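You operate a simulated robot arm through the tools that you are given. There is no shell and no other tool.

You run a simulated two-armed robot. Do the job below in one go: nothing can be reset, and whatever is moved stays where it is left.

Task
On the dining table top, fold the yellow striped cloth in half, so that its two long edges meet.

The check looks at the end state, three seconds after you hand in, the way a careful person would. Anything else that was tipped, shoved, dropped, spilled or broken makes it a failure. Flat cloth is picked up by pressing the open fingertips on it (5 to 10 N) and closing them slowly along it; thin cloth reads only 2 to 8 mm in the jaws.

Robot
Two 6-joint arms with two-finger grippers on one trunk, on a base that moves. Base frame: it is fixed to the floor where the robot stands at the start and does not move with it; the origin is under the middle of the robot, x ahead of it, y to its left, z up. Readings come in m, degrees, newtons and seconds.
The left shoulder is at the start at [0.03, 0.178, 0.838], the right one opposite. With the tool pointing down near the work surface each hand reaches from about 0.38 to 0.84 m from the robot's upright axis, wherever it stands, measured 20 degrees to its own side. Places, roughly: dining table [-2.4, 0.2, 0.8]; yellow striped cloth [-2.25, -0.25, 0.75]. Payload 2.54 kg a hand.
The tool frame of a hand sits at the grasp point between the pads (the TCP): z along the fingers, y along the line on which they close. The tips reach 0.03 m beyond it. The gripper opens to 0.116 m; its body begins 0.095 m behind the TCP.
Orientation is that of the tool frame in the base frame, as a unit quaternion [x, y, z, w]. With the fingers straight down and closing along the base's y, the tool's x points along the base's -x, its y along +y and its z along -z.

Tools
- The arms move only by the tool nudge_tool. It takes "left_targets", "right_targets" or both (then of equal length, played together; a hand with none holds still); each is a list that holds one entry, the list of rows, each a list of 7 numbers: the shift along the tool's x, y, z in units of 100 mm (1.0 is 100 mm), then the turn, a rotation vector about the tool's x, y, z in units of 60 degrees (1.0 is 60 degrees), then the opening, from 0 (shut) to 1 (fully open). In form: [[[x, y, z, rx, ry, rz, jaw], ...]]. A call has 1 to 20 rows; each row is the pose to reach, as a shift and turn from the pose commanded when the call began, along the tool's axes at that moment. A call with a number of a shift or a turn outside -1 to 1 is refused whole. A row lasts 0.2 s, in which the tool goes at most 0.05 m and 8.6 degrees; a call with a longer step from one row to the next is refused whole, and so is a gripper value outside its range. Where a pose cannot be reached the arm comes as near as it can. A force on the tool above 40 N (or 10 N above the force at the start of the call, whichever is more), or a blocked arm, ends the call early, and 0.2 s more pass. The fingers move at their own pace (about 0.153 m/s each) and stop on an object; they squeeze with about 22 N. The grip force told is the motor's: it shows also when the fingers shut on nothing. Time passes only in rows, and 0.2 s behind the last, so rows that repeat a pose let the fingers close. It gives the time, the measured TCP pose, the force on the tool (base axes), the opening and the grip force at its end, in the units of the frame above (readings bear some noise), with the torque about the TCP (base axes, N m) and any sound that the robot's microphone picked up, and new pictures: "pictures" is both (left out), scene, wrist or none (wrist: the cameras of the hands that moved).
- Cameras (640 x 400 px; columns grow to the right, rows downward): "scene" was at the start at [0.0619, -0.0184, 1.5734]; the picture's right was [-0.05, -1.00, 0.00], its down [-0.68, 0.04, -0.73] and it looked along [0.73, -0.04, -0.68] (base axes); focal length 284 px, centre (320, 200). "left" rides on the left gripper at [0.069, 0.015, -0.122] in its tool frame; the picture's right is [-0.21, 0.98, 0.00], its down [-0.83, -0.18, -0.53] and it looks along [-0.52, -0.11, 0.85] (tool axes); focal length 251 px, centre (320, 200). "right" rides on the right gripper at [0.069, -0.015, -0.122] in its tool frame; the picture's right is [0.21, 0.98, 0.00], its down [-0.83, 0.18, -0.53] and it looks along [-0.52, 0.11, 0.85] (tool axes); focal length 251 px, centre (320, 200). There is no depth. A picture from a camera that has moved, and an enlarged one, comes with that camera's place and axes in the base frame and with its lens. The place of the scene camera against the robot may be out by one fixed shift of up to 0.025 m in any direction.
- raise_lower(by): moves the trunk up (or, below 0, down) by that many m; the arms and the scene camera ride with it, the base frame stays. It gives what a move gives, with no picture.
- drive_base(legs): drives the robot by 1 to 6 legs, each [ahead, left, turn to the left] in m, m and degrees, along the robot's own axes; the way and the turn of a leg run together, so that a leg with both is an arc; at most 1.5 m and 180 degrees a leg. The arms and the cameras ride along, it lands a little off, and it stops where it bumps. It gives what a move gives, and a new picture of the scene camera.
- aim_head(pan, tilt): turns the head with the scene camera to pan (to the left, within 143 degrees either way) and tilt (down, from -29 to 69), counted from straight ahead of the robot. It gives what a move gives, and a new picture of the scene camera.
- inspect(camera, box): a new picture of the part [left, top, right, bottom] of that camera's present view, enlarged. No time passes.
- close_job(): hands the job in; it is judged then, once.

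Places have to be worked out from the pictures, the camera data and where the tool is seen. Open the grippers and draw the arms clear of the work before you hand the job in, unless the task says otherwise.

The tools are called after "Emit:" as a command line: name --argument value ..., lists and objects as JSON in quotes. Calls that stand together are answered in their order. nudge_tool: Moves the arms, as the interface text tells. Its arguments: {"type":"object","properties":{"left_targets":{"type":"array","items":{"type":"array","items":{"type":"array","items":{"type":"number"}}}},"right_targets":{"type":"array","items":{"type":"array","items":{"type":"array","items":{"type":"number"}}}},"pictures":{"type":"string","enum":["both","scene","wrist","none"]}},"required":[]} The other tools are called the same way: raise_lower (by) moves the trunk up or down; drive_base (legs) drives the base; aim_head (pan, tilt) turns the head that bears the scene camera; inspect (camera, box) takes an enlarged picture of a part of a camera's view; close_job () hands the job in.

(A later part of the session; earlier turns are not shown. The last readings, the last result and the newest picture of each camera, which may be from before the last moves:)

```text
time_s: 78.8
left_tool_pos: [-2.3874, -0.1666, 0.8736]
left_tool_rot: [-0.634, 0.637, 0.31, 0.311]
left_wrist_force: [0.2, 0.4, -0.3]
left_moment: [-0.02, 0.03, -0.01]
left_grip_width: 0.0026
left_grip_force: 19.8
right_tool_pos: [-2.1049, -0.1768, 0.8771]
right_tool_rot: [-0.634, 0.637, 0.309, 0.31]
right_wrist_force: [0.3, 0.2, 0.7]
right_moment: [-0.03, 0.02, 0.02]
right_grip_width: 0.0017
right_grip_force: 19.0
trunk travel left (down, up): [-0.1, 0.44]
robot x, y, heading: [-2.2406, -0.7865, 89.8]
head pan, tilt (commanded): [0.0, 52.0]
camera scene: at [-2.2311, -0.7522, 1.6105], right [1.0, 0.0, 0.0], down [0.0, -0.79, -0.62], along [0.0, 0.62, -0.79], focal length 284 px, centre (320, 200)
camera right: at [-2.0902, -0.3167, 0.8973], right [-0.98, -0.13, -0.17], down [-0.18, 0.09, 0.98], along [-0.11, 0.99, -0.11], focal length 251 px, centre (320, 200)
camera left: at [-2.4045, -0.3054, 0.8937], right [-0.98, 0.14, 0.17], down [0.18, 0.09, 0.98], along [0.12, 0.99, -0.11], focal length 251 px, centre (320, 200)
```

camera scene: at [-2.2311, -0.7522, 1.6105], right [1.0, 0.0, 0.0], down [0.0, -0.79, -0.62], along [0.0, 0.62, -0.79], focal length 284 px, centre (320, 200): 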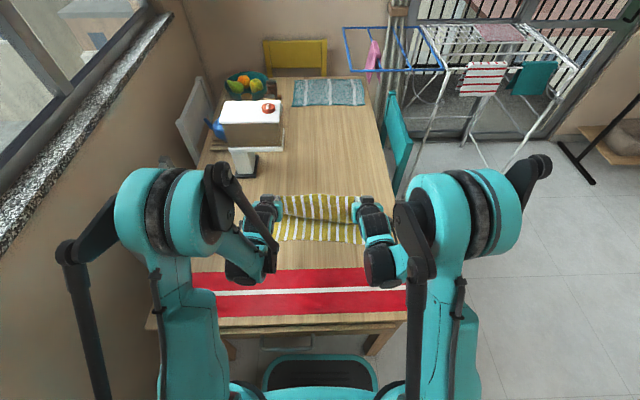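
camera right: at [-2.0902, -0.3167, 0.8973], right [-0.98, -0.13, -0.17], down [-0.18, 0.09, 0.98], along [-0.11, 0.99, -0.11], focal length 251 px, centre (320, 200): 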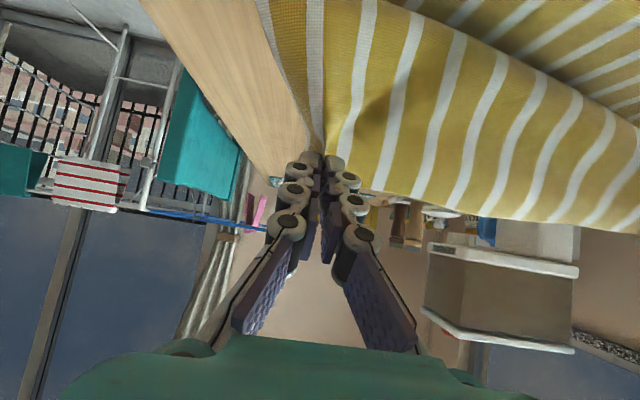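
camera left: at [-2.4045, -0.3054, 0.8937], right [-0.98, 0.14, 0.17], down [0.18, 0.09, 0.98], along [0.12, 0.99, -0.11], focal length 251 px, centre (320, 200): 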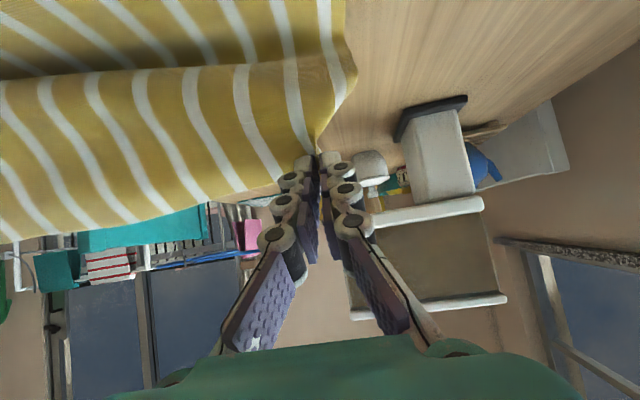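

The cloth hangs straight again, both jaws still hold. I continue forward and pitch to about 75°.

Emit:
nudge_tool --left_targets '[[[-0.042, 0, 0.082, 0, -0.048, 0, 0], [-0.083, 0, 0.164, 0, -0.096, 0, 0], [-0.125, 0, 0.245, 0, -0.144, 0, 0], [-0.167, 0, 0.327, 0, -0.192, 0, 0], [-0.208, 0, 0.409, 0, -0.24, 0, 0], [-0.25, 0, 0.49, 0, -0.288, 0, 0], [-0.291, 0, 0.572, 0, -0.336, 0, 0], [-0.333, 0, 0.654, 0, -0.383, 0, 0]]]' --right_targets '[[[-0.042, 0, 0.082, 0, -0.048, 0, 0], [-0.083, 0, 0.164, 0, -0.096, 0, 0], [-0.125, 0, 0.245, 0, -0.144, 0, 0], [-0.167, 0, 0.327, 0, -0.192, 0, 0], [-0.208, 0, 0.409, 0, -0.24, 0, 0], [-0.25, 0, 0.49, 0, -0.288, 0, 0], [-0.291, 0, 0.572, 0, -0.336, 0, 0], [-0.333, 0, 0.654, 0, -0.383, 0, 0]]]' --pictures "both"

Emit:
inspect --camera "scene" --box '[230, 160, 410, 272]'

```text
time_s: 80.6
left_tool_pos: [-2.3871, -0.0609, 0.8851]
left_tool_rot: [-0.56, 0.563, 0.429, 0.431]
left_wrist_force: [0.3, -0.2, 0.2]
left_moment: [-0.02, 0.01, -0.01]
left_grip_width: 0.0016
left_grip_force: 18.6
left hand out of reach, approached as far as the arm can: row 2, 3, 4, 5, 6, 7, 8
right_tool_pos: [-2.111, -0.0682, 0.8909]
right_tool_rot: [-0.56, 0.563, 0.429, 0.431]
right_wrist_force: [0.1, 0.7, -0.5]
right_moment: [0.01, 0.01, -0.01]
right_grip_width: 0.0025
right_grip_force: 25.7
right hand out of reach, approached as far as the arm can: row 2, 3, 4, 5, 6, 7, 8
trunk travel left (down, up): [-0.1, 0.44]
robot x, y, heading: [-2.2431, -0.7871, 89.8]
head pan, tilt (commanded): [0.0, 52.0]
camera scene: at [-2.2312, -0.7514, 1.6105], right [1.0, 0.0, 0.0], down [0.0, -0.79, -0.62], along [0.0, 0.62, -0.79], focal length 284 px, centre (320, 200)
camera right: at [-2.0951, -0.2062, 0.8564], right [-0.98, -0.05, -0.21], down [-0.18, -0.3, 0.94], along [-0.11, 0.95, 0.28], focal length 251 px, centre (320, 200)
camera left: at [-2.4039, -0.1972, 0.8508], right [-0.98, 0.06, 0.21], down [0.18, -0.3, 0.94], along [0.12, 0.95, 0.28], focal length 251 px, centre (320, 200)
```

scene: 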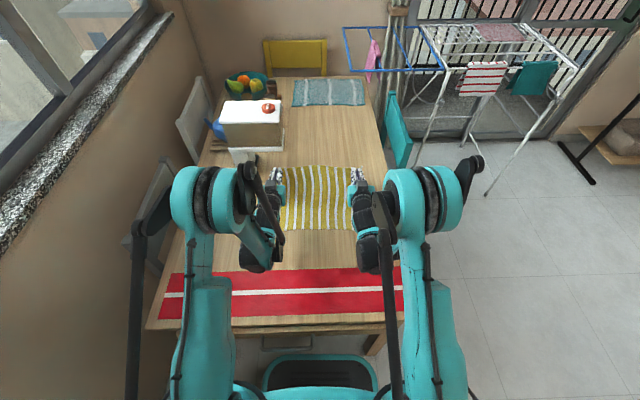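
right: 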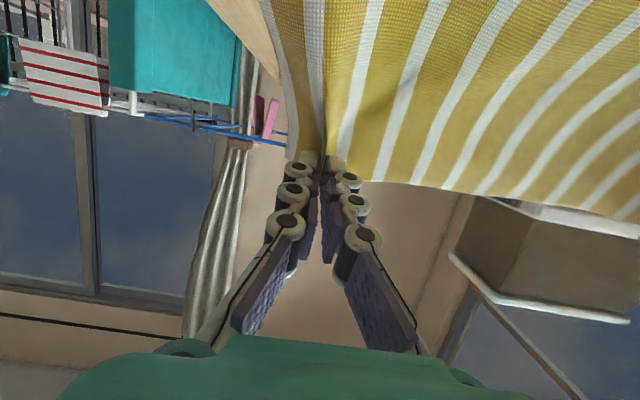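
left: 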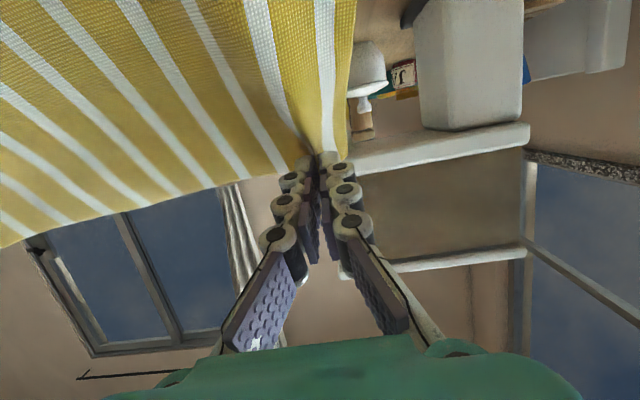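

```text
3.56 times, centred on (320, 216) of scene
camera zoom: at [-2.2312, -0.7514, 1.6105], right [1.0, 0.0, 0.0], down [0.0, -0.79, -0.62], along [0.0, 0.62, -0.79], focal length 1011 px, centre (320, 143)
```

zoom: 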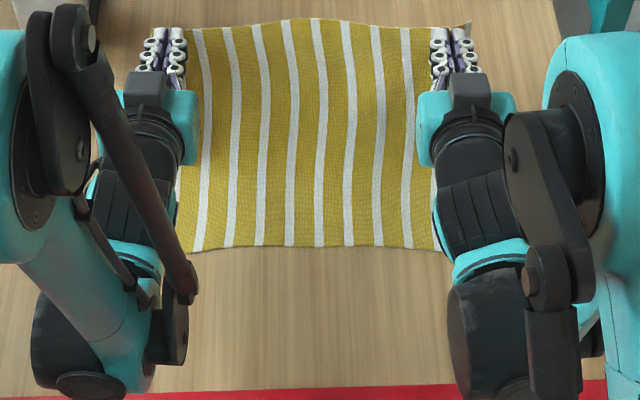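

The arms stretched and pulled the whole cloth about 4 cm forward (near edge now y≈−0.21), which is harmless, and the hem now hangs straight with fingers at 75°. I back the base 0.08 m so the held edge swings back over the crease.

Emit:
drive_base --legs '[[-0.08, 0, 0]]'

Emit:
inspect --camera "scene" --box '[230, 160, 410, 272]'

Emit:
inspect --camera "left" --box '[0, 0, 640, 400]'

Emit:
inspect --camera "right" --box '[0, 0, 640, 400]'

```text
time_s: 81.7
left_tool_pos: [-2.3855, -0.142, 0.8871]
left_tool_rot: [-0.56, 0.562, 0.429, 0.431]
left_wrist_force: [0.1, 0.0, 1.4]
left_moment: [-0.02, 0.01, 0.01]
left_grip_width: 0.0026
left_grip_force: 19.6
right_tool_pos: [-2.1084, -0.1513, 0.8919]
right_tool_rot: [-0.56, 0.563, 0.429, 0.431]
right_wrist_force: [-0.5, -2.4, 0.4]
right_moment: [0.01, -0.02, 0.0]
right_grip_width: 0.0012
right_grip_force: 22.4
trunk travel left (down, up): [-0.1, 0.44]
robot x, y, heading: [-2.244, -0.8652, 89.8]
head pan, tilt (commanded): [0.0, 52.0]
camera scene: at [-2.2314, -0.8336, 1.6106], right [1.0, -0.01, 0.0], down [0.0, -0.79, -0.62], along [0.0, 0.62, -0.79], focal length 284 px, centre (320, 200)
```

scene: 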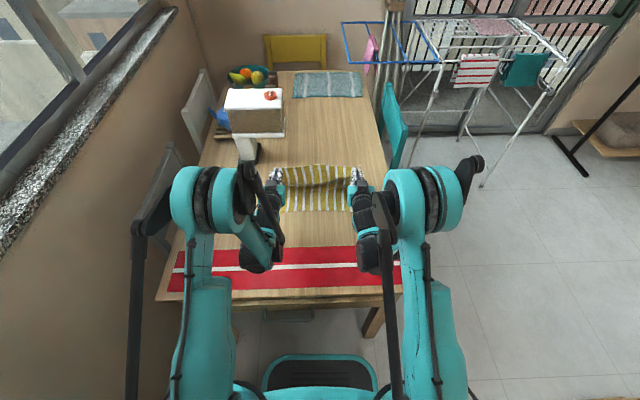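

```text
3.56 times, centred on (320, 216) of scene
camera zoom: at [-2.2314, -0.8336, 1.6106], right [1.0, -0.01, 0.0], down [0.0, -0.79, -0.62], along [0.0, 0.62, -0.79], focal length 1011 px, centre (320, 143)
```

zoom: 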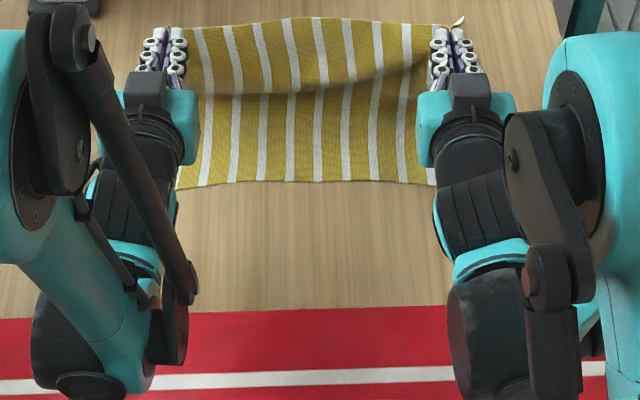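

```text
1.00 times, centred on (320, 200) of left (not enlarged: the box is as wide or as high as the picture)
camera zoom: at [-2.403, -0.2779, 0.8523], right [-0.98, 0.06, 0.21], down [0.18, -0.3, 0.94], along [0.12, 0.95, 0.28], focal length 251 px, centre (320, 200)
```

zoom: 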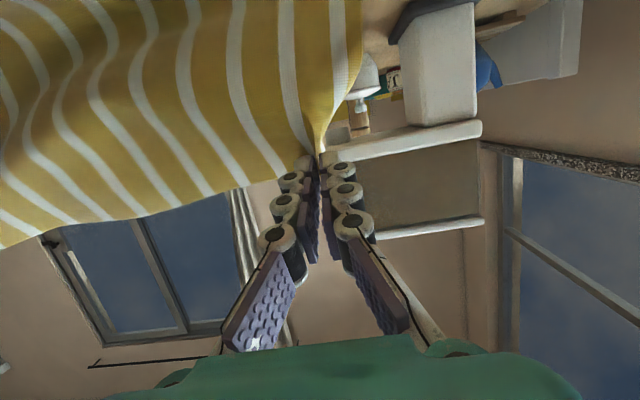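

```text
1.00 times, centred on (320, 200) of right (not enlarged: the box is as wide or as high as the picture)
camera zoom: at [-2.0943, -0.2875, 0.8577], right [-0.98, -0.05, -0.21], down [-0.18, -0.3, 0.94], along [-0.11, 0.95, 0.28], focal length 251 px, centre (320, 200)
```

zoom: 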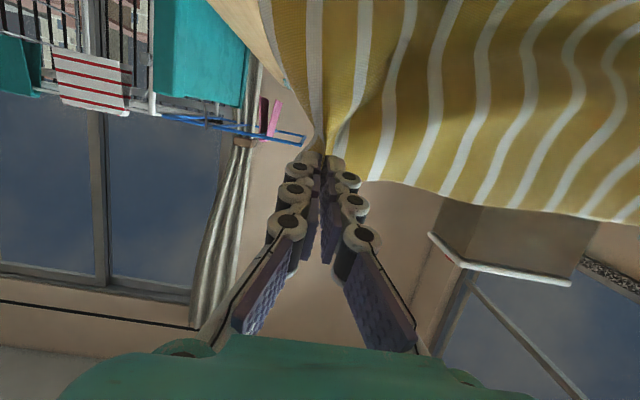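

Near edge is still at about −0.21 and the crease at −0.09: good halves. I move the arms forward 5 cm and down 3 cm, then will back the base 0.10 m to swing the page over lower.

Emit:
nudge_tool --left_targets '[[[0.04, 0, 0.14, 0, 0, 0, 0], [0.08, 0, 0.28, 0, 0, 0, 0], [0.12, 0, 0.42, 0, 0, 0, 0], [0.16, 0, 0.56, 0, 0, 0, 0], [0.16, 0, 0.56, 0, 0, 0, 0]]]' --right_targets '[[[0.045, -0.01, 0.14, 0, 0, 0, 0], [0.09, -0.02, 0.28, 0, 0, 0, 0], [0.14, -0.03, 0.42, 0, 0, 0, 0], [0.19, -0.04, 0.56, 0, 0, 0, 0], [0.19, -0.04, 0.56, 0, 0, 0, 0]]]' --pictures "wrist"

```text
time_s: 82.9
left_tool_pos: [-2.3845, -0.0922, 0.8553]
left_tool_rot: [-0.56, 0.563, 0.429, 0.431]
left_wrist_force: [-0.2, 1.2, -1.0]
left_moment: [0.01, 0.02, 0.01]
left_grip_width: 0.0035
left_grip_force: 26.9
right_tool_pos: [-2.1059, -0.1004, 0.858]
right_tool_rot: [-0.56, 0.563, 0.429, 0.431]
right_wrist_force: [-0.2, 0.6, -0.1]
right_moment: [-0.01, 0.03, 0.0]
right_grip_width: 0.0027
right_grip_force: 20.3
trunk travel left (down, up): [-0.1, 0.44]
robot x, y, heading: [-2.2412, -0.861, 89.5]
head pan, tilt (commanded): [0.0, 52.0]
camera right: at [-2.09, -0.2378, 0.8236], right [-0.98, -0.05, -0.21], down [-0.18, -0.3, 0.94], along [-0.11, 0.95, 0.28], focal length 251 px, centre (320, 200)
camera left: at [-2.4025, -0.2278, 0.8208], right [-0.98, 0.06, 0.21], down [0.18, -0.3, 0.94], along [0.12, 0.95, 0.28], focal length 251 px, centre (320, 200)
```

right: 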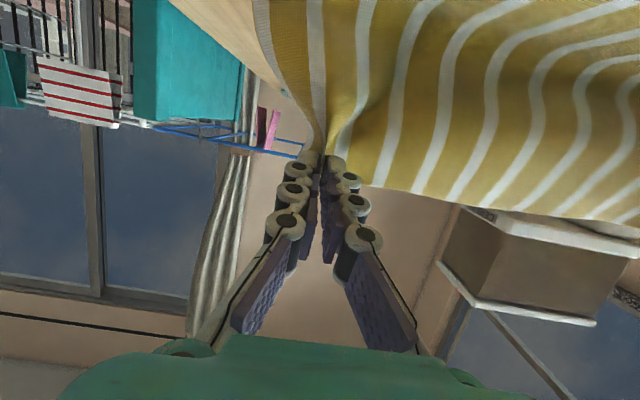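
left: 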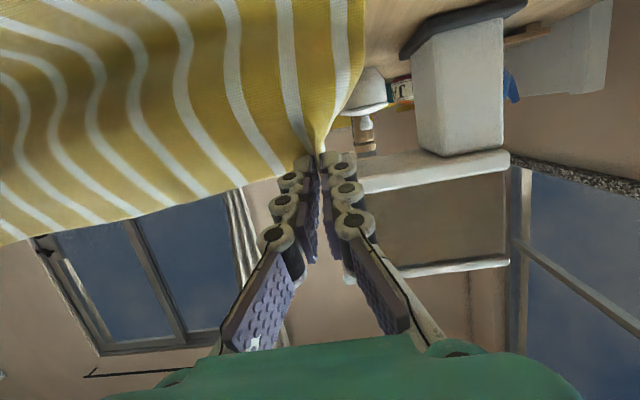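

That pose is reachable. I now back the base 0.10 m, drawing the held edge over towards me.

Emit:
drive_base --legs '[[-0.1, 0, 0]]'

Emit:
inspect --camera "scene" --box '[230, 140, 410, 252]'

Emit:
inspect --camera "right" --box '[0, 0, 640, 400]'

Emit:
inspect --camera "left" --box '[0, 0, 640, 400]'

```text
time_s: 84.0
left_tool_pos: [-2.3856, -0.1943, 0.8566]
left_tool_rot: [-0.56, 0.562, 0.43, 0.431]
left_wrist_force: [0.3, 0.5, -0.3]
left_moment: [-0.03, 0.02, 0.0]
left_grip_width: 0.0031
left_grip_force: 21.0
right_tool_pos: [-2.1065, -0.2008, 0.858]
right_tool_rot: [-0.56, 0.562, 0.43, 0.431]
right_wrist_force: [-0.5, -1.5, 1.7]
right_moment: [-0.02, 0.0, 0.01]
right_grip_width: 0.0013
right_grip_force: 19.0
trunk travel left (down, up): [-0.1, 0.44]
robot x, y, heading: [-2.2403, -0.9613, 89.9]
head pan, tilt (commanded): [0.0, 52.0]
camera scene: at [-2.2319, -0.9337, 1.6106], right [1.0, 0.0, 0.0], down [0.0, -0.79, -0.62], along [0.0, 0.62, -0.79], focal length 284 px, centre (320, 200)
```

scene: 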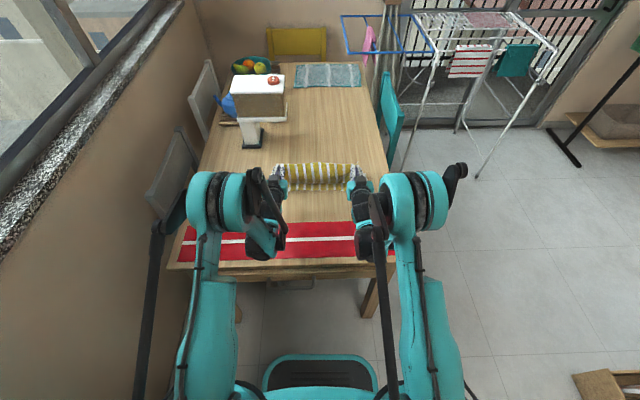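

```text
3.56 times, centred on (320, 196) of scene
camera zoom: at [-2.2319, -0.9337, 1.6106], right [1.0, 0.0, 0.0], down [0.0, -0.79, -0.62], along [0.0, 0.62, -0.79], focal length 1011 px, centre (320, 214)
```

zoom: 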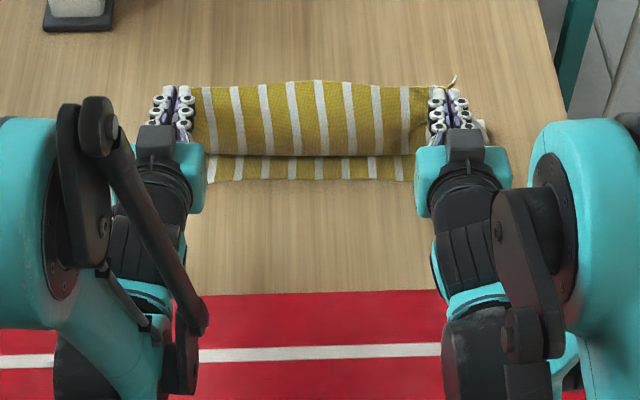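

```text
1.00 times, centred on (320, 200) of right (not enlarged: the box is as wide or as high as the picture)
camera zoom: at [-2.0912, -0.3387, 0.8245], right [-0.98, -0.05, -0.21], down [-0.18, -0.3, 0.94], along [-0.11, 0.95, 0.28], focal length 251 px, centre (320, 200)
```

zoom: 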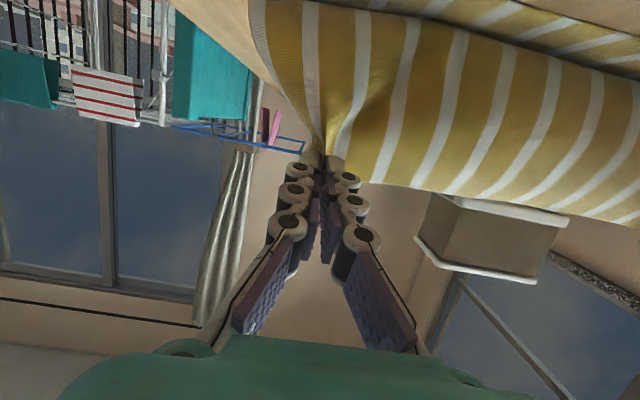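

```text
1.00 times, centred on (320, 200) of left (not enlarged: the box is as wide or as high as the picture)
camera zoom: at [-2.4035, -0.3289, 0.8217], right [-0.98, 0.06, 0.21], down [0.18, -0.3, 0.94], along [0.12, 0.95, 0.28], focal length 251 px, centre (320, 200)
```

zoom: 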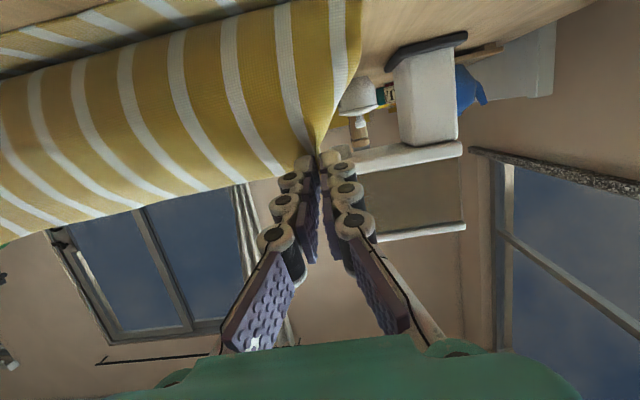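

With this stiff cloth the hem always rolls towards me this way. Better plan: lift the cloth so it hangs like a curtain, lay its free edge down on the far side first, then fold the held edge over it away from me – in that direction the hem is oriented naturally. I raise the trunk 0.18 m.

Emit:
raise_lower --by 0.18

Emit:
aim_head --pan 0 --tilt 55

Emit:
inspect --camera "left" --box '[0, 0, 640, 400]'

Emit:
inspect --camera "right" --box '[0, 0, 640, 400]'

```text
time_s: 86.0
left_tool_pos: [-2.3867, -0.1916, 1.0348]
left_tool_rot: [-0.56, 0.563, 0.429, 0.431]
left_wrist_force: [0.9, -1.0, 0.2]
left_moment: [0.03, 0.0, -0.01]
left_grip_width: 0.0022
left_grip_force: 25.4
right_tool_pos: [-2.1075, -0.1993, 1.037]
right_tool_rot: [-0.561, 0.563, 0.429, 0.43]
right_wrist_force: [0.6, 1.4, -0.5]
right_moment: [0.01, -0.01, 0.01]
right_grip_width: 0.0031
right_grip_force: 20.8
trunk travel left (down, up): [-0.28, 0.26]
robot x, y, heading: [-2.2425, -0.9668, 89.7]
head pan, tilt (commanded): [0.0, 52.0]
```

```text
time_s: 86.7
left_tool_pos: [-2.3867, -0.192, 1.0361]
left_tool_rot: [-0.56, 0.563, 0.429, 0.431]
left_wrist_force: [-0.2, 0.9, -0.9]
left_moment: [0.02, 0.02, 0.02]
left_grip_width: 0.0019
left_grip_force: 19.4
right_tool_pos: [-2.1071, -0.1996, 1.0373]
right_tool_rot: [-0.561, 0.562, 0.43, 0.43]
right_wrist_force: [0.2, -1.8, -0.4]
right_moment: [-0.02, 0.03, -0.02]
right_grip_width: 0.0021
right_grip_force: 24.4
trunk travel left (down, up): [-0.28, 0.26]
robot x, y, heading: [-2.2395, -0.962, 89.9]
head pan, tilt (commanded): [0.0, 55.0]
camera scene: at [-2.232, -0.9346, 1.7867], right [1.0, 0.0, 0.0], down [0.0, -0.82, -0.57], along [0.0, 0.57, -0.82], focal length 284 px, centre (320, 200)
```

scene: 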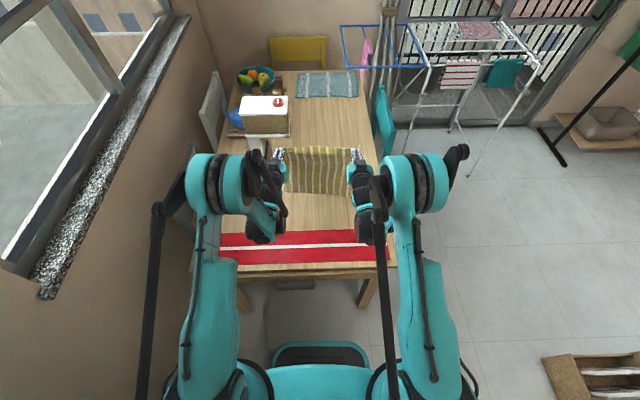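

```text
1.00 times, centred on (320, 200) of left (not enlarged: the box is as wide or as high as the picture)
camera zoom: at [-2.4035, -0.3279, 1.0008], right [-0.98, 0.06, 0.21], down [0.18, -0.3, 0.94], along [0.12, 0.95, 0.28], focal length 251 px, centre (320, 200)
```

zoom: 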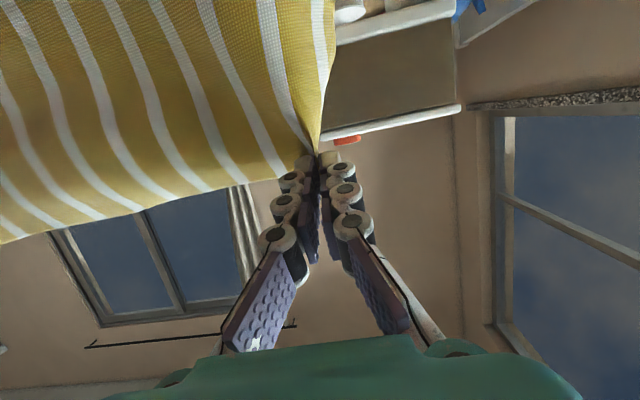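

```text
1.00 times, centred on (320, 200) of right (not enlarged: the box is as wide or as high as the picture)
camera zoom: at [-2.0911, -0.3377, 1.0036], right [-0.98, -0.05, -0.21], down [-0.18, -0.3, 0.94], along [-0.11, 0.95, 0.28], focal length 251 px, centre (320, 200)
```

zoom: 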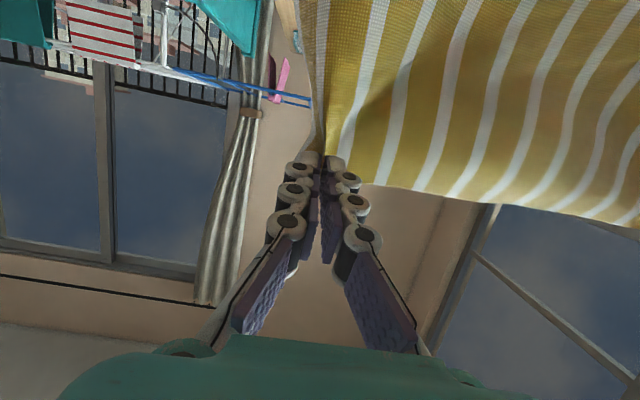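

The cloth now hangs like a curtain. I zoom to see where its free lower edge is.

Emit:
inspect --camera "scene" --box '[230, 120, 410, 232]'

```text
3.56 times, centred on (320, 176) of scene
camera zoom: at [-2.232, -0.9346, 1.7867], right [1.0, 0.0, 0.0], down [0.0, -0.82, -0.57], along [0.0, 0.57, -0.82], focal length 1011 px, centre (320, 285)
```

zoom: 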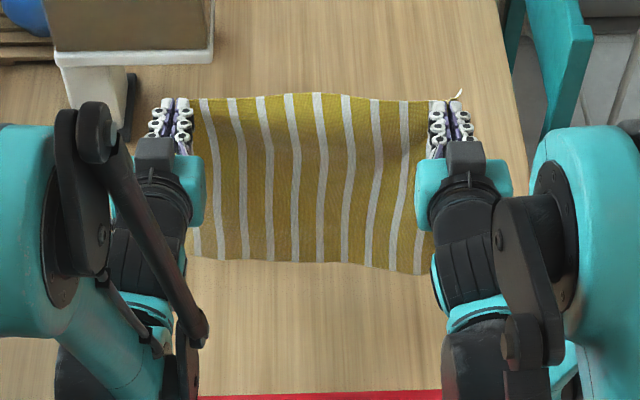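

The free edge hangs about 3 cm above the table at y≈−0.19. I drive 4 cm forward, then lower while drawing the hands towards me, so the free edge touches down first and trails on the far side.

Emit:
drive_base --legs '[[0.04, 0, 0]]'

Emit:
nudge_tool --left_targets '[[[0.067, 0, -0.043, 0, 0.031, 0, 0], [0.134, 0, -0.086, 0, 0.062, 0, 0], [0.2, 0, -0.129, 0, 0.094, 0, 0], [0.268, 0, -0.172, 0, 0.125, 0, 0], [0.334, 0, -0.214, 0, 0.156, 0, 0], [0.4, 0, -0.257, 0, 0.188, 0, 0], [0.468, 0, -0.3, 0, 0.22, 0, 0], [0.535, 0, -0.343, 0, 0.25, 0, 0]]]' --right_targets '[[[0.067, -0.005, -0.043, 0, 0.031, 0, 0], [0.134, -0.01, -0.086, 0, 0.062, 0, 0], [0.2, -0.015, -0.129, 0, 0.094, 0, 0], [0.268, -0.02, -0.172, 0, 0.125, 0, 0], [0.334, -0.025, -0.214, 0, 0.156, 0, 0], [0.4, -0.03, -0.257, 0, 0.188, 0, 0], [0.468, -0.035, -0.3, 0, 0.22, 0, 0], [0.535, -0.04, -0.343, 0, 0.25, 0, 0]]]' --pictures "both"

Emit:
inspect --camera "scene" --box '[230, 120, 410, 232]'

```text
time_s: 87.5
left_tool_pos: [-2.3867, -0.1515, 1.0336]
left_tool_rot: [-0.561, 0.563, 0.429, 0.43]
left_wrist_force: [2.9, -1.2, 0.2]
left_moment: [0.01, -0.08, -0.15]
left_grip_width: 0.0009
left_grip_force: 18.7
right_tool_pos: [-2.1067, -0.1589, 1.0371]
right_tool_rot: [-0.561, 0.563, 0.429, 0.43]
right_wrist_force: [-0.4, 0.6, -1.2]
right_moment: [0.02, 0.01, -0.02]
right_grip_width: 0.0033
right_grip_force: 26.6
trunk travel left (down, up): [-0.28, 0.26]
robot x, y, heading: [-2.2405, -0.9268, 89.8]
head pan, tilt (commanded): [0.0, 55.0]
camera scene: at [-2.2318, -0.8921, 1.7866], right [1.0, 0.0, 0.0], down [0.0, -0.82, -0.57], along [0.0, 0.57, -0.82], focal length 284 px, centre (320, 200)
```

scene: 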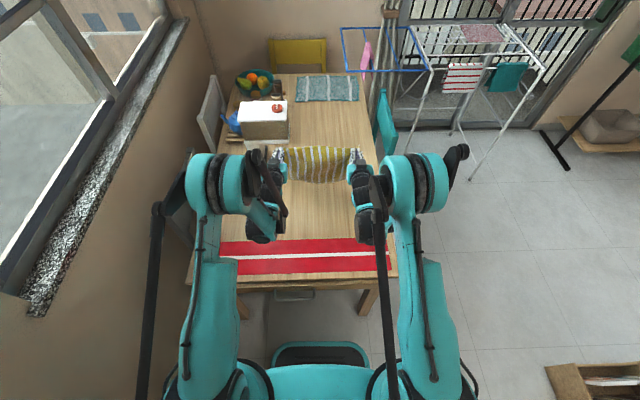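

```text
time_s: 89.3
left_tool_pos: [-2.385, -0.2, 0.9936]
left_tool_rot: [-0.611, 0.614, 0.353, 0.354]
left_wrist_force: [0.5, 1.7, -0.1]
left_moment: [-0.04, 0.03, 0.0]
left_grip_width: 0.0033
left_grip_force: 27.0
right_tool_pos: [-2.1026, -0.2083, 0.994]
right_tool_rot: [-0.612, 0.614, 0.352, 0.354]
right_wrist_force: [-0.1, -0.2, 0.3]
right_moment: [0.04, 0.01, 0.06]
right_grip_width: 0.0026
right_grip_force: 20.1
trunk travel left (down, up): [-0.28, 0.26]
robot x, y, heading: [-2.2413, -0.9253, 90.0]
head pan, tilt (commanded): [0.0, 55.0]
camera scene: at [-2.2318, -0.895, 1.7867], right [1.0, 0.0, 0.0], down [0.0, -0.82, -0.57], along [0.0, 0.57, -0.82], focal length 284 px, centre (320, 200)
camera right: at [-2.0878, -0.3506, 0.9964], right [-0.98, -0.1, -0.19], down [-0.18, -0.05, 0.98], along [-0.11, 0.99, 0.03], focal length 251 px, centre (320, 200)
camera left: at [-2.4028, -0.3394, 0.9948], right [-0.98, 0.11, 0.19], down [0.18, -0.05, 0.98], along [0.12, 0.99, 0.03], focal length 251 px, centre (320, 200)
```

scene: 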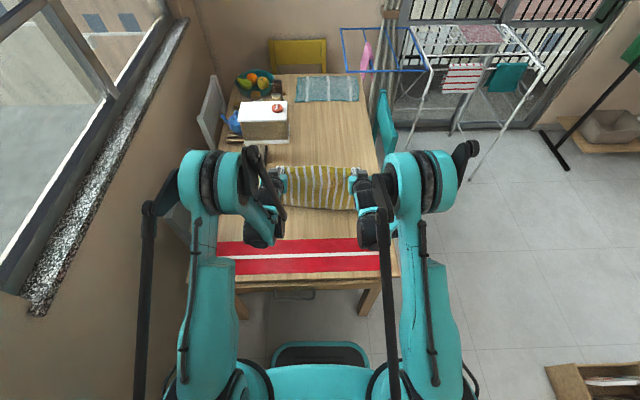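
right: 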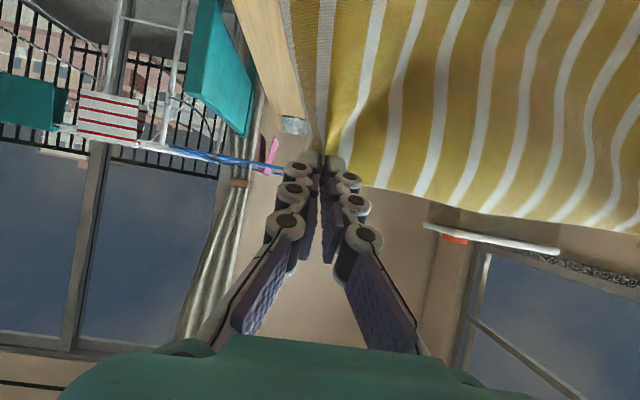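
left: 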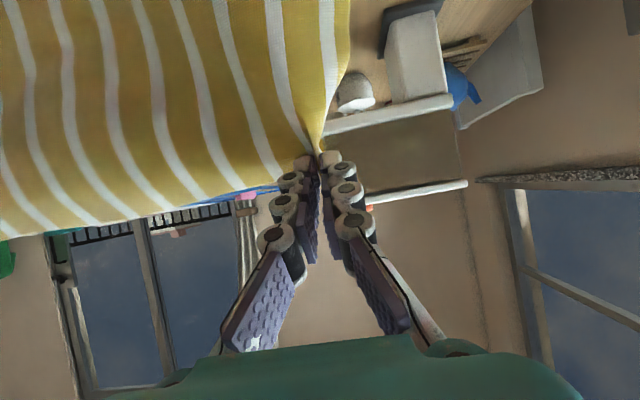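

```text
3.56 times, centred on (320, 176) of scene
camera zoom: at [-2.2318, -0.895, 1.7867], right [1.0, 0.0, 0.0], down [0.0, -0.82, -0.57], along [0.0, 0.57, -0.82], focal length 1011 px, centre (320, 285)
```

zoom: 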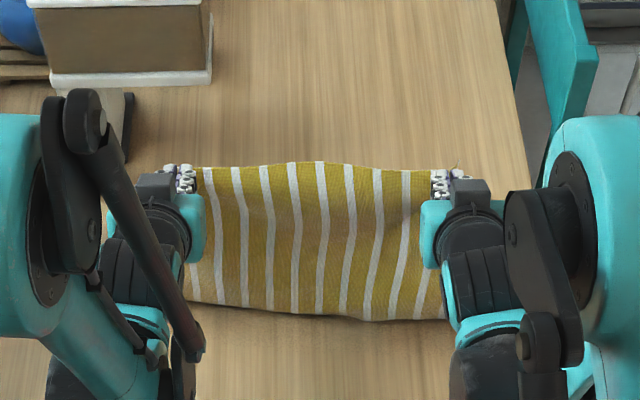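

The sheet bows towards me as it hangs, so simply lowering it should let its lower edge tuck under to the far side in a "C" – just the fold wanted. I lower 6 cm with pitch going to 45° and look.

Emit:
nudge_tool --left_targets '[[[0.058, 0, 0.034, 0, 0.031, 0, 0], [0.117, 0, 0.067, 0, 0.062, 0, 0], [0.175, 0, 0.1, 0, 0.094, 0, 0], [0.233, 0, 0.135, 0, 0.125, 0, 0], [0.29, 0, 0.168, 0, 0.156, 0, 0], [0.35, 0, 0.2, 0, 0.188, 0, 0], [0.408, 0, 0.235, 0, 0.22, 0, 0], [0.466, 0, 0.269, 0, 0.25, 0, 0]]]' --right_targets '[[[0.058, 0, 0.034, 0, 0.031, 0, 0], [0.117, 0, 0.067, 0, 0.062, 0, 0], [0.175, 0, 0.1, 0, 0.094, 0, 0], [0.233, 0, 0.135, 0, 0.125, 0, 0], [0.29, 0, 0.168, 0, 0.156, 0, 0], [0.35, 0, 0.2, 0, 0.188, 0, 0], [0.408, 0, 0.235, 0, 0.22, 0, 0], [0.466, 0, 0.269, 0, 0.25, 0, 0]]]' --pictures "both"

Emit:
inspect --camera "scene" --box '[230, 120, 410, 232]'

```text
time_s: 91.2
left_tool_pos: [-2.3874, -0.1985, 0.9384]
left_tool_rot: [-0.653, 0.654, 0.27, 0.27]
left_wrist_force: [0.4, 1.1, -0.3]
left_moment: [-0.02, 0.03, 0.02]
left_grip_width: 0.0029
left_grip_force: 25.8
right_tool_pos: [-2.1031, -0.208, 0.9404]
right_tool_rot: [-0.653, 0.655, 0.268, 0.269]
right_wrist_force: [-2.5, -1.6, 1.3]
right_moment: [0.0, 0.06, 0.03]
right_grip_width: 0.0013
right_grip_force: 21.3
trunk travel left (down, up): [-0.28, 0.26]
robot x, y, heading: [-2.2409, -0.9203, 89.6]
head pan, tilt (commanded): [0.0, 55.0]
camera scene: at [-2.2318, -0.8943, 1.7866], right [1.0, 0.0, 0.0], down [0.0, -0.82, -0.57], along [0.0, 0.57, -0.82], focal length 284 px, centre (320, 200)
camera right: at [-2.0872, -0.3443, 0.9795], right [-0.98, -0.15, -0.15], down [-0.18, 0.21, 0.96], along [-0.11, 0.97, -0.23], focal length 251 px, centre (320, 200)
camera left: at [-2.4038, -0.333, 0.977], right [-0.98, 0.16, 0.15], down [0.18, 0.21, 0.96], along [0.12, 0.97, -0.23], focal length 251 px, centre (320, 200)
```

scene: 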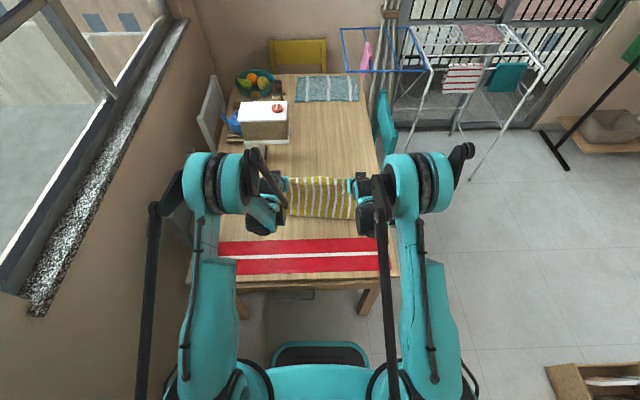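
right: 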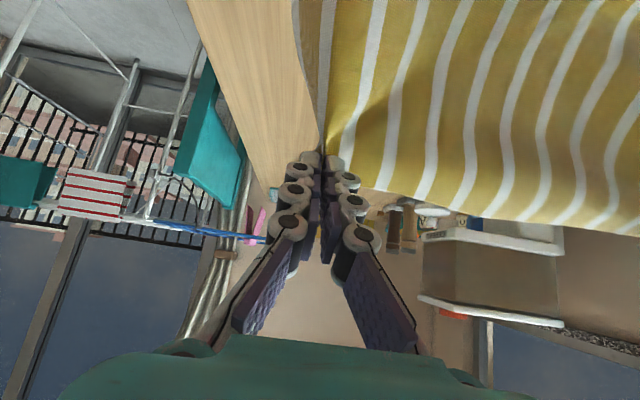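
left: 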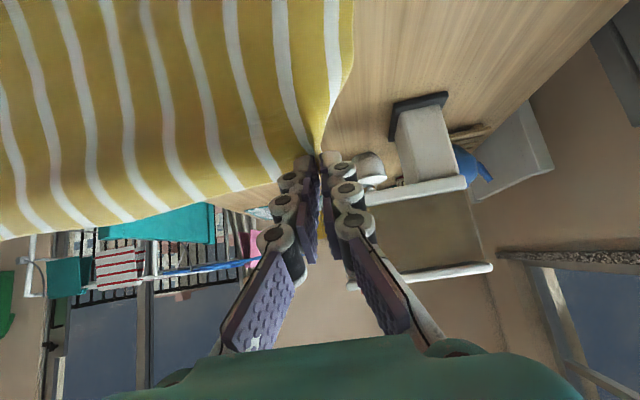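

```text
3.56 times, centred on (320, 176) of scene
camera zoom: at [-2.2318, -0.8943, 1.7866], right [1.0, 0.0, 0.0], down [0.0, -0.82, -0.57], along [0.0, 0.57, -0.82], focal length 1011 px, centre (320, 285)
```

zoom: 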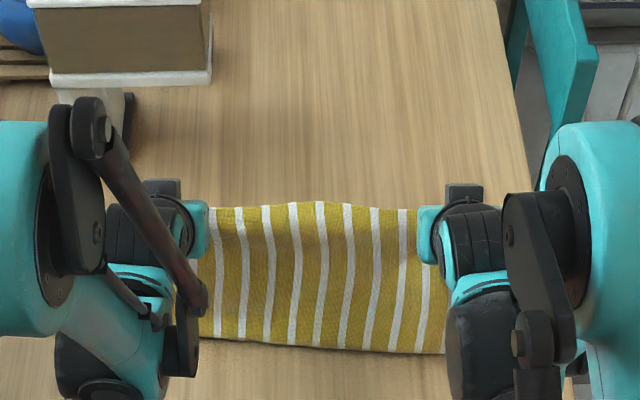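

I need to know whether the lower boundary is the free edge sliding towards me or a bow with the edge tucked under; I zoom on it.

Emit:
inspect --camera "scene" --box '[280, 175, 360, 225]'

```text
8.00 times, centred on (320, 200) of scene
camera zoom: at [-2.2318, -0.8943, 1.7866], right [1.0, 0.0, 0.0], down [0.0, -0.82, -0.57], along [0.0, 0.57, -0.82], focal length 2274 px, centre (320, 200)
```

zoom: 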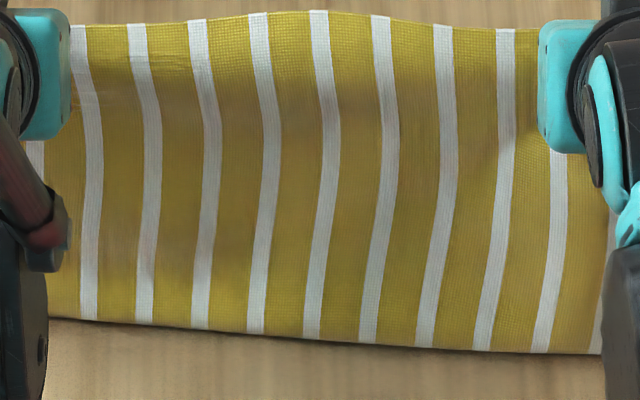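

The free edge simply slid towards me, so the cloth is being laid open again. New plan: lay it flat a bit nearer to me (away from the hopper), then re-grip the far hem with the jaws closing across the edge, so the cloth hangs straight from the fingers. I lift it clear first.

Emit:
raise_lower --by 0.09

Emit:
nudge_tool --left_targets '[[[0.07, 0, -0.07, 0, 0, 0, 0], [0.14, 0, -0.14, 0, 0, 0, 0], [0.21, 0, -0.21, 0, 0, 0, 0], [0.28, 0, -0.28, 0, 0, 0, 0], [0.35, 0, -0.35, 0, 0, 0, 0], [0.42, 0, -0.42, 0, 0, 0, 0], [0.42, 0, -0.42, 0, 0, 0, 0]]]' --right_targets '[[[0.07, 0, -0.07, 0, 0, 0, 0], [0.14, 0, -0.14, 0, 0, 0, 0], [0.21, 0, -0.21, 0, 0, 0, 0], [0.28, 0, -0.28, 0, 0, 0, 0], [0.35, 0, -0.35, 0, 0, 0, 0], [0.42, 0, -0.42, 0, 0, 0, 0], [0.42, 0, -0.42, 0, 0, 0, 0]]]' --pictures "scene"

Emit:
inspect --camera "scene" --box '[230, 130, 410, 242]'

```text
time_s: 92.4
left_tool_pos: [-2.3867, -0.198, 1.0278]
left_tool_rot: [-0.652, 0.655, 0.27, 0.27]
left_wrist_force: [1.0, -1.5, 0.1]
left_moment: [0.0, -0.03, -0.02]
left_grip_width: 0.0013
left_grip_force: 19.9
right_tool_pos: [-2.103, -0.208, 1.0307]
right_tool_rot: [-0.652, 0.655, 0.27, 0.27]
right_wrist_force: [-0.6, -1.7, 2.0]
right_moment: [0.03, 0.0, 0.0]
right_grip_width: 0.0019
right_grip_force: 23.4
trunk travel left (down, up): [-0.37, 0.17]
robot x, y, heading: [-2.2398, -0.9226, 89.7]
head pan, tilt (commanded): [0.0, 55.0]
```

```text
time_s: 94.0
left_tool_pos: [-2.3878, -0.2547, 1.0317]
left_tool_rot: [-0.652, 0.656, 0.269, 0.269]
left_wrist_force: [0.3, -0.9, 0.6]
left_moment: [-0.01, 0.0, -0.04]
left_grip_width: 0.0017
left_grip_force: 23.9
right_tool_pos: [-2.1031, -0.2613, 1.0366]
right_tool_rot: [-0.653, 0.655, 0.269, 0.269]
right_wrist_force: [-0.5, 0.0, 0.0]
right_moment: [-0.01, 0.02, 0.02]
right_grip_width: 0.0029
right_grip_force: 19.7
right hand out of reach, approached as far as the arm can: row 6, 7
trunk travel left (down, up): [-0.37, 0.17]
robot x, y, heading: [-2.2402, -0.9214, 89.6]
head pan, tilt (commanded): [0.0, 55.0]
camera scene: at [-2.2318, -0.8941, 1.8766], right [1.0, 0.0, 0.0], down [0.0, -0.82, -0.57], along [0.0, 0.57, -0.82], focal length 284 px, centre (320, 200)
```

scene: 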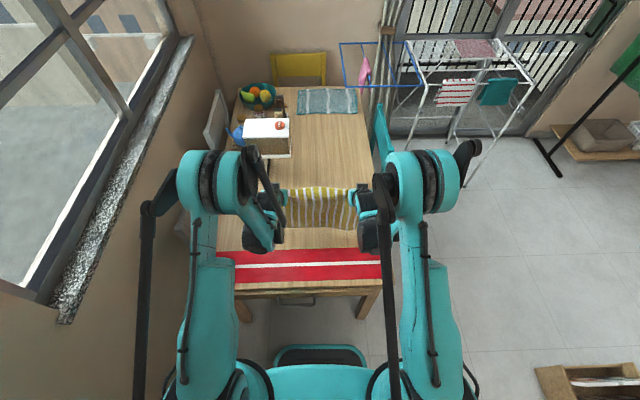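

```text
3.56 times, centred on (320, 186) of scene
camera zoom: at [-2.2318, -0.8941, 1.8766], right [1.0, 0.0, 0.0], down [0.0, -0.82, -0.57], along [0.0, 0.57, -0.82], focal length 1011 px, centre (320, 250)
```

zoom: 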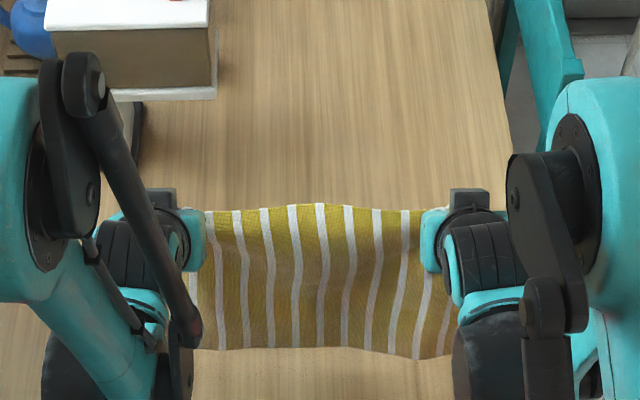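

The cloth hangs just clear with its free edge near y≈−0.265. I lower 9 cm so the free edge slides towards me to about −0.30.

Emit:
raise_lower --by -0.09

Emit:
inspect --camera "scene" --box '[230, 140, 410, 252]'

```text
time_s: 95.2
left_tool_pos: [-2.3873, -0.2549, 0.9422]
left_tool_rot: [-0.652, 0.655, 0.269, 0.27]
left_wrist_force: [0.6, -1.8, 1.1]
left_moment: [-0.06, -0.04, 0.0]
left_grip_width: 0.0014
left_grip_force: 20.8
right_tool_pos: [-2.103, -0.2604, 0.947]
right_tool_rot: [-0.653, 0.655, 0.268, 0.27]
right_wrist_force: [0.5, 0.5, -0.6]
right_moment: [-0.04, 0.01, 0.03]
right_grip_width: 0.0034
right_grip_force: 21.5
trunk travel left (down, up): [-0.28, 0.26]
robot x, y, heading: [-2.2382, -0.9257, 89.8]
head pan, tilt (commanded): [0.0, 55.0]
```

```text
3.56 times, centred on (320, 196) of scene
camera zoom: at [-2.2318, -0.8952, 1.7868], right [1.0, 0.0, 0.0], down [0.0, -0.82, -0.57], along [0.0, 0.57, -0.82], focal length 1011 px, centre (320, 214)
```

zoom: 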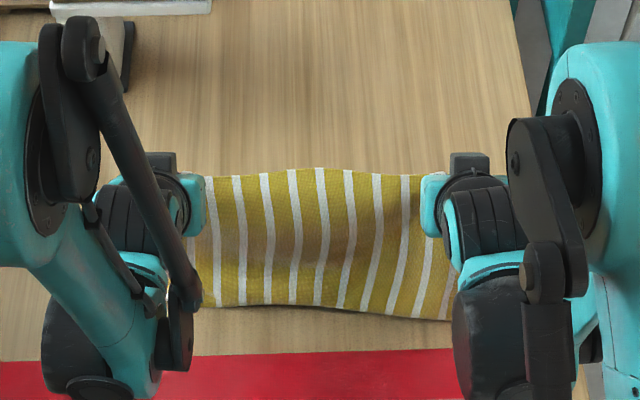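

Free edge is now at y≈−0.30 (left) / −0.31 (right), clear of the runner (−0.36). I lay the cloth out flat by moving the hands forward and down along its length.

Emit:
nudge_tool --left_targets '[[[-0.057, 0, 0.166, 0, 0.02, 0, 0], [-0.114, 0, 0.332, 0, 0.042, 0, 0], [-0.17, 0, 0.498, 0, 0.063, 0, 0], [-0.227, 0, 0.665, 0, 0.083, 0, 0], [-0.284, 0, 0.831, 0, 0.104, 0, 0], [-0.341, 0, 0.997, 0, 0.125, 0, 0]]]' --right_targets '[[[-0.046, 0, 0.166, 0, 0.02, 0, 0], [-0.092, 0, 0.333, 0, 0.042, 0, 0], [-0.138, 0, 0.499, 0, 0.063, 0, 0], [-0.183, 0, 0.666, 0, 0.083, 0, 0], [-0.229, 0, 0.832, 0, 0.104, 0, 0], [-0.275, 0, 0.999, 0, 0.125, 0, 0]]]' --pictures "none"

```text
time_s: 96.7
left_tool_pos: [-2.3873, -0.1603, 0.8932]
left_tool_rot: [-0.668, 0.672, 0.225, 0.226]
left_wrist_force: [0.7, 0.2, 0.0]
left_moment: [-0.03, -0.03, -0.02]
left_grip_width: 0.0011
left_grip_force: 18.7
right_tool_pos: [-2.101, -0.1701, 0.894]
right_tool_rot: [-0.669, 0.672, 0.225, 0.226]
right_wrist_force: [-0.7, 1.6, -1.5]
right_moment: [-0.01, -0.02, 0.04]
right_grip_width: 0.0036
right_grip_force: 26.9
trunk travel left (down, up): [-0.28, 0.26]
robot x, y, heading: [-2.2394, -0.9251, 89.8]
head pan, tilt (commanded): [0.0, 55.0]
```

Halfway down; I continue.

Emit:
nudge_tool --left_targets '[[[-0.014, 0, 0.129, 0, 0.011, 0, 0], [-0.028, 0, 0.258, 0, 0.022, 0, 0], [-0.042, 0, 0.387, 0, 0.033, 0, 0], [-0.056, 0, 0.515, 0, 0.045, 0, 0], [-0.07, 0, 0.644, 0, 0.056, 0, 0], [-0.084, 0, 0.773, 0, 0.067, 0, 0]]]' --right_targets '[[[-0.013, 0, 0.13, 0, 0.011, 0, 0], [-0.026, 0, 0.26, 0, 0.022, 0, 0], [-0.038, 0, 0.389, 0, 0.033, 0, 0], [-0.051, 0, 0.519, 0, 0.045, 0, 0], [-0.064, 0, 0.648, 0, 0.056, 0, 0], [-0.077, 0, 0.778, 0, 0.067, 0, 0]]]' --pictures "both"

Emit:
inspect --camera "scene" --box '[230, 120, 410, 232]'

```text
time_s: 98.0
left_tool_pos: [-2.386, -0.1072, 0.8364]
left_tool_rot: [-0.677, 0.678, 0.202, 0.202]
left_wrist_force: [-0.5, 1.4, -1.2]
left_moment: [0.01, 0.06, 0.08]
left_grip_width: 0.0019
left_grip_force: 19.1
right_tool_pos: [-2.1022, -0.1177, 0.8356]
right_tool_rot: [-0.676, 0.679, 0.201, 0.202]
right_wrist_force: [-1.0, -0.6, 1.5]
right_moment: [-0.01, 0.03, 0.01]
right_grip_width: 0.0015
right_grip_force: 23.7
trunk travel left (down, up): [-0.28, 0.26]
robot x, y, heading: [-2.2418, -0.9243, 89.7]
head pan, tilt (commanded): [0.0, 55.0]
camera scene: at [-2.2319, -0.8936, 1.7866], right [1.0, 0.0, 0.0], down [0.0, -0.82, -0.57], along [0.0, 0.57, -0.82], focal length 284 px, centre (320, 200)
camera right: at [-2.0866, -0.2437, 0.9005], right [-0.98, -0.18, -0.12], down [-0.18, 0.4, 0.9], along [-0.11, 0.9, -0.42], focal length 251 px, centre (320, 200)
camera left: at [-2.4031, -0.2305, 0.9011], right [-0.98, 0.18, 0.12], down [0.18, 0.4, 0.9], along [0.12, 0.9, -0.42], focal length 251 px, centre (320, 200)
```

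scene: 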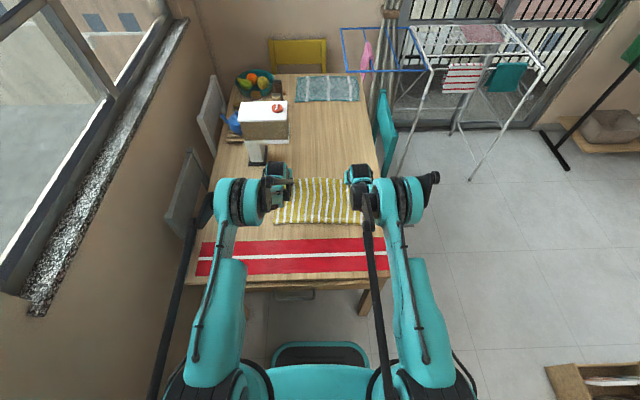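
right: 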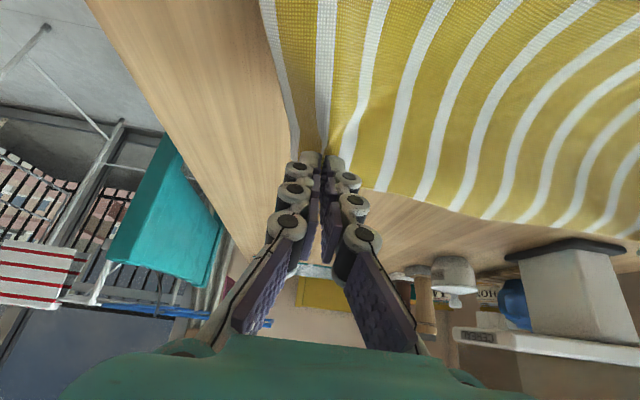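
left: 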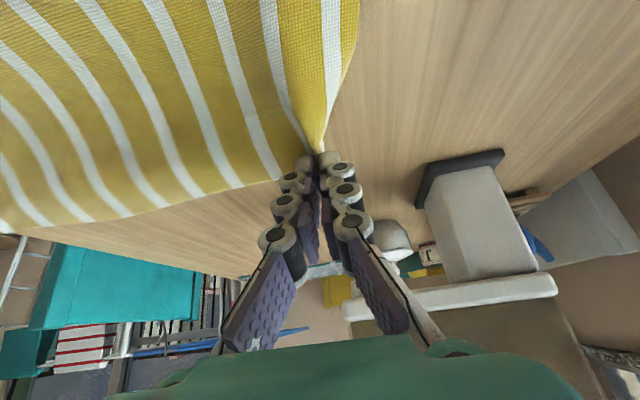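

```text
3.56 times, centred on (320, 176) of scene
camera zoom: at [-2.2319, -0.8936, 1.7866], right [1.0, 0.0, 0.0], down [0.0, -0.82, -0.57], along [0.0, 0.57, -0.82], focal length 1011 px, centre (320, 285)
```

zoom: 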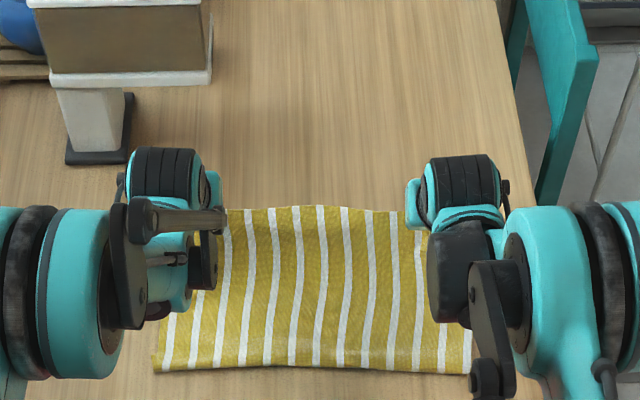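

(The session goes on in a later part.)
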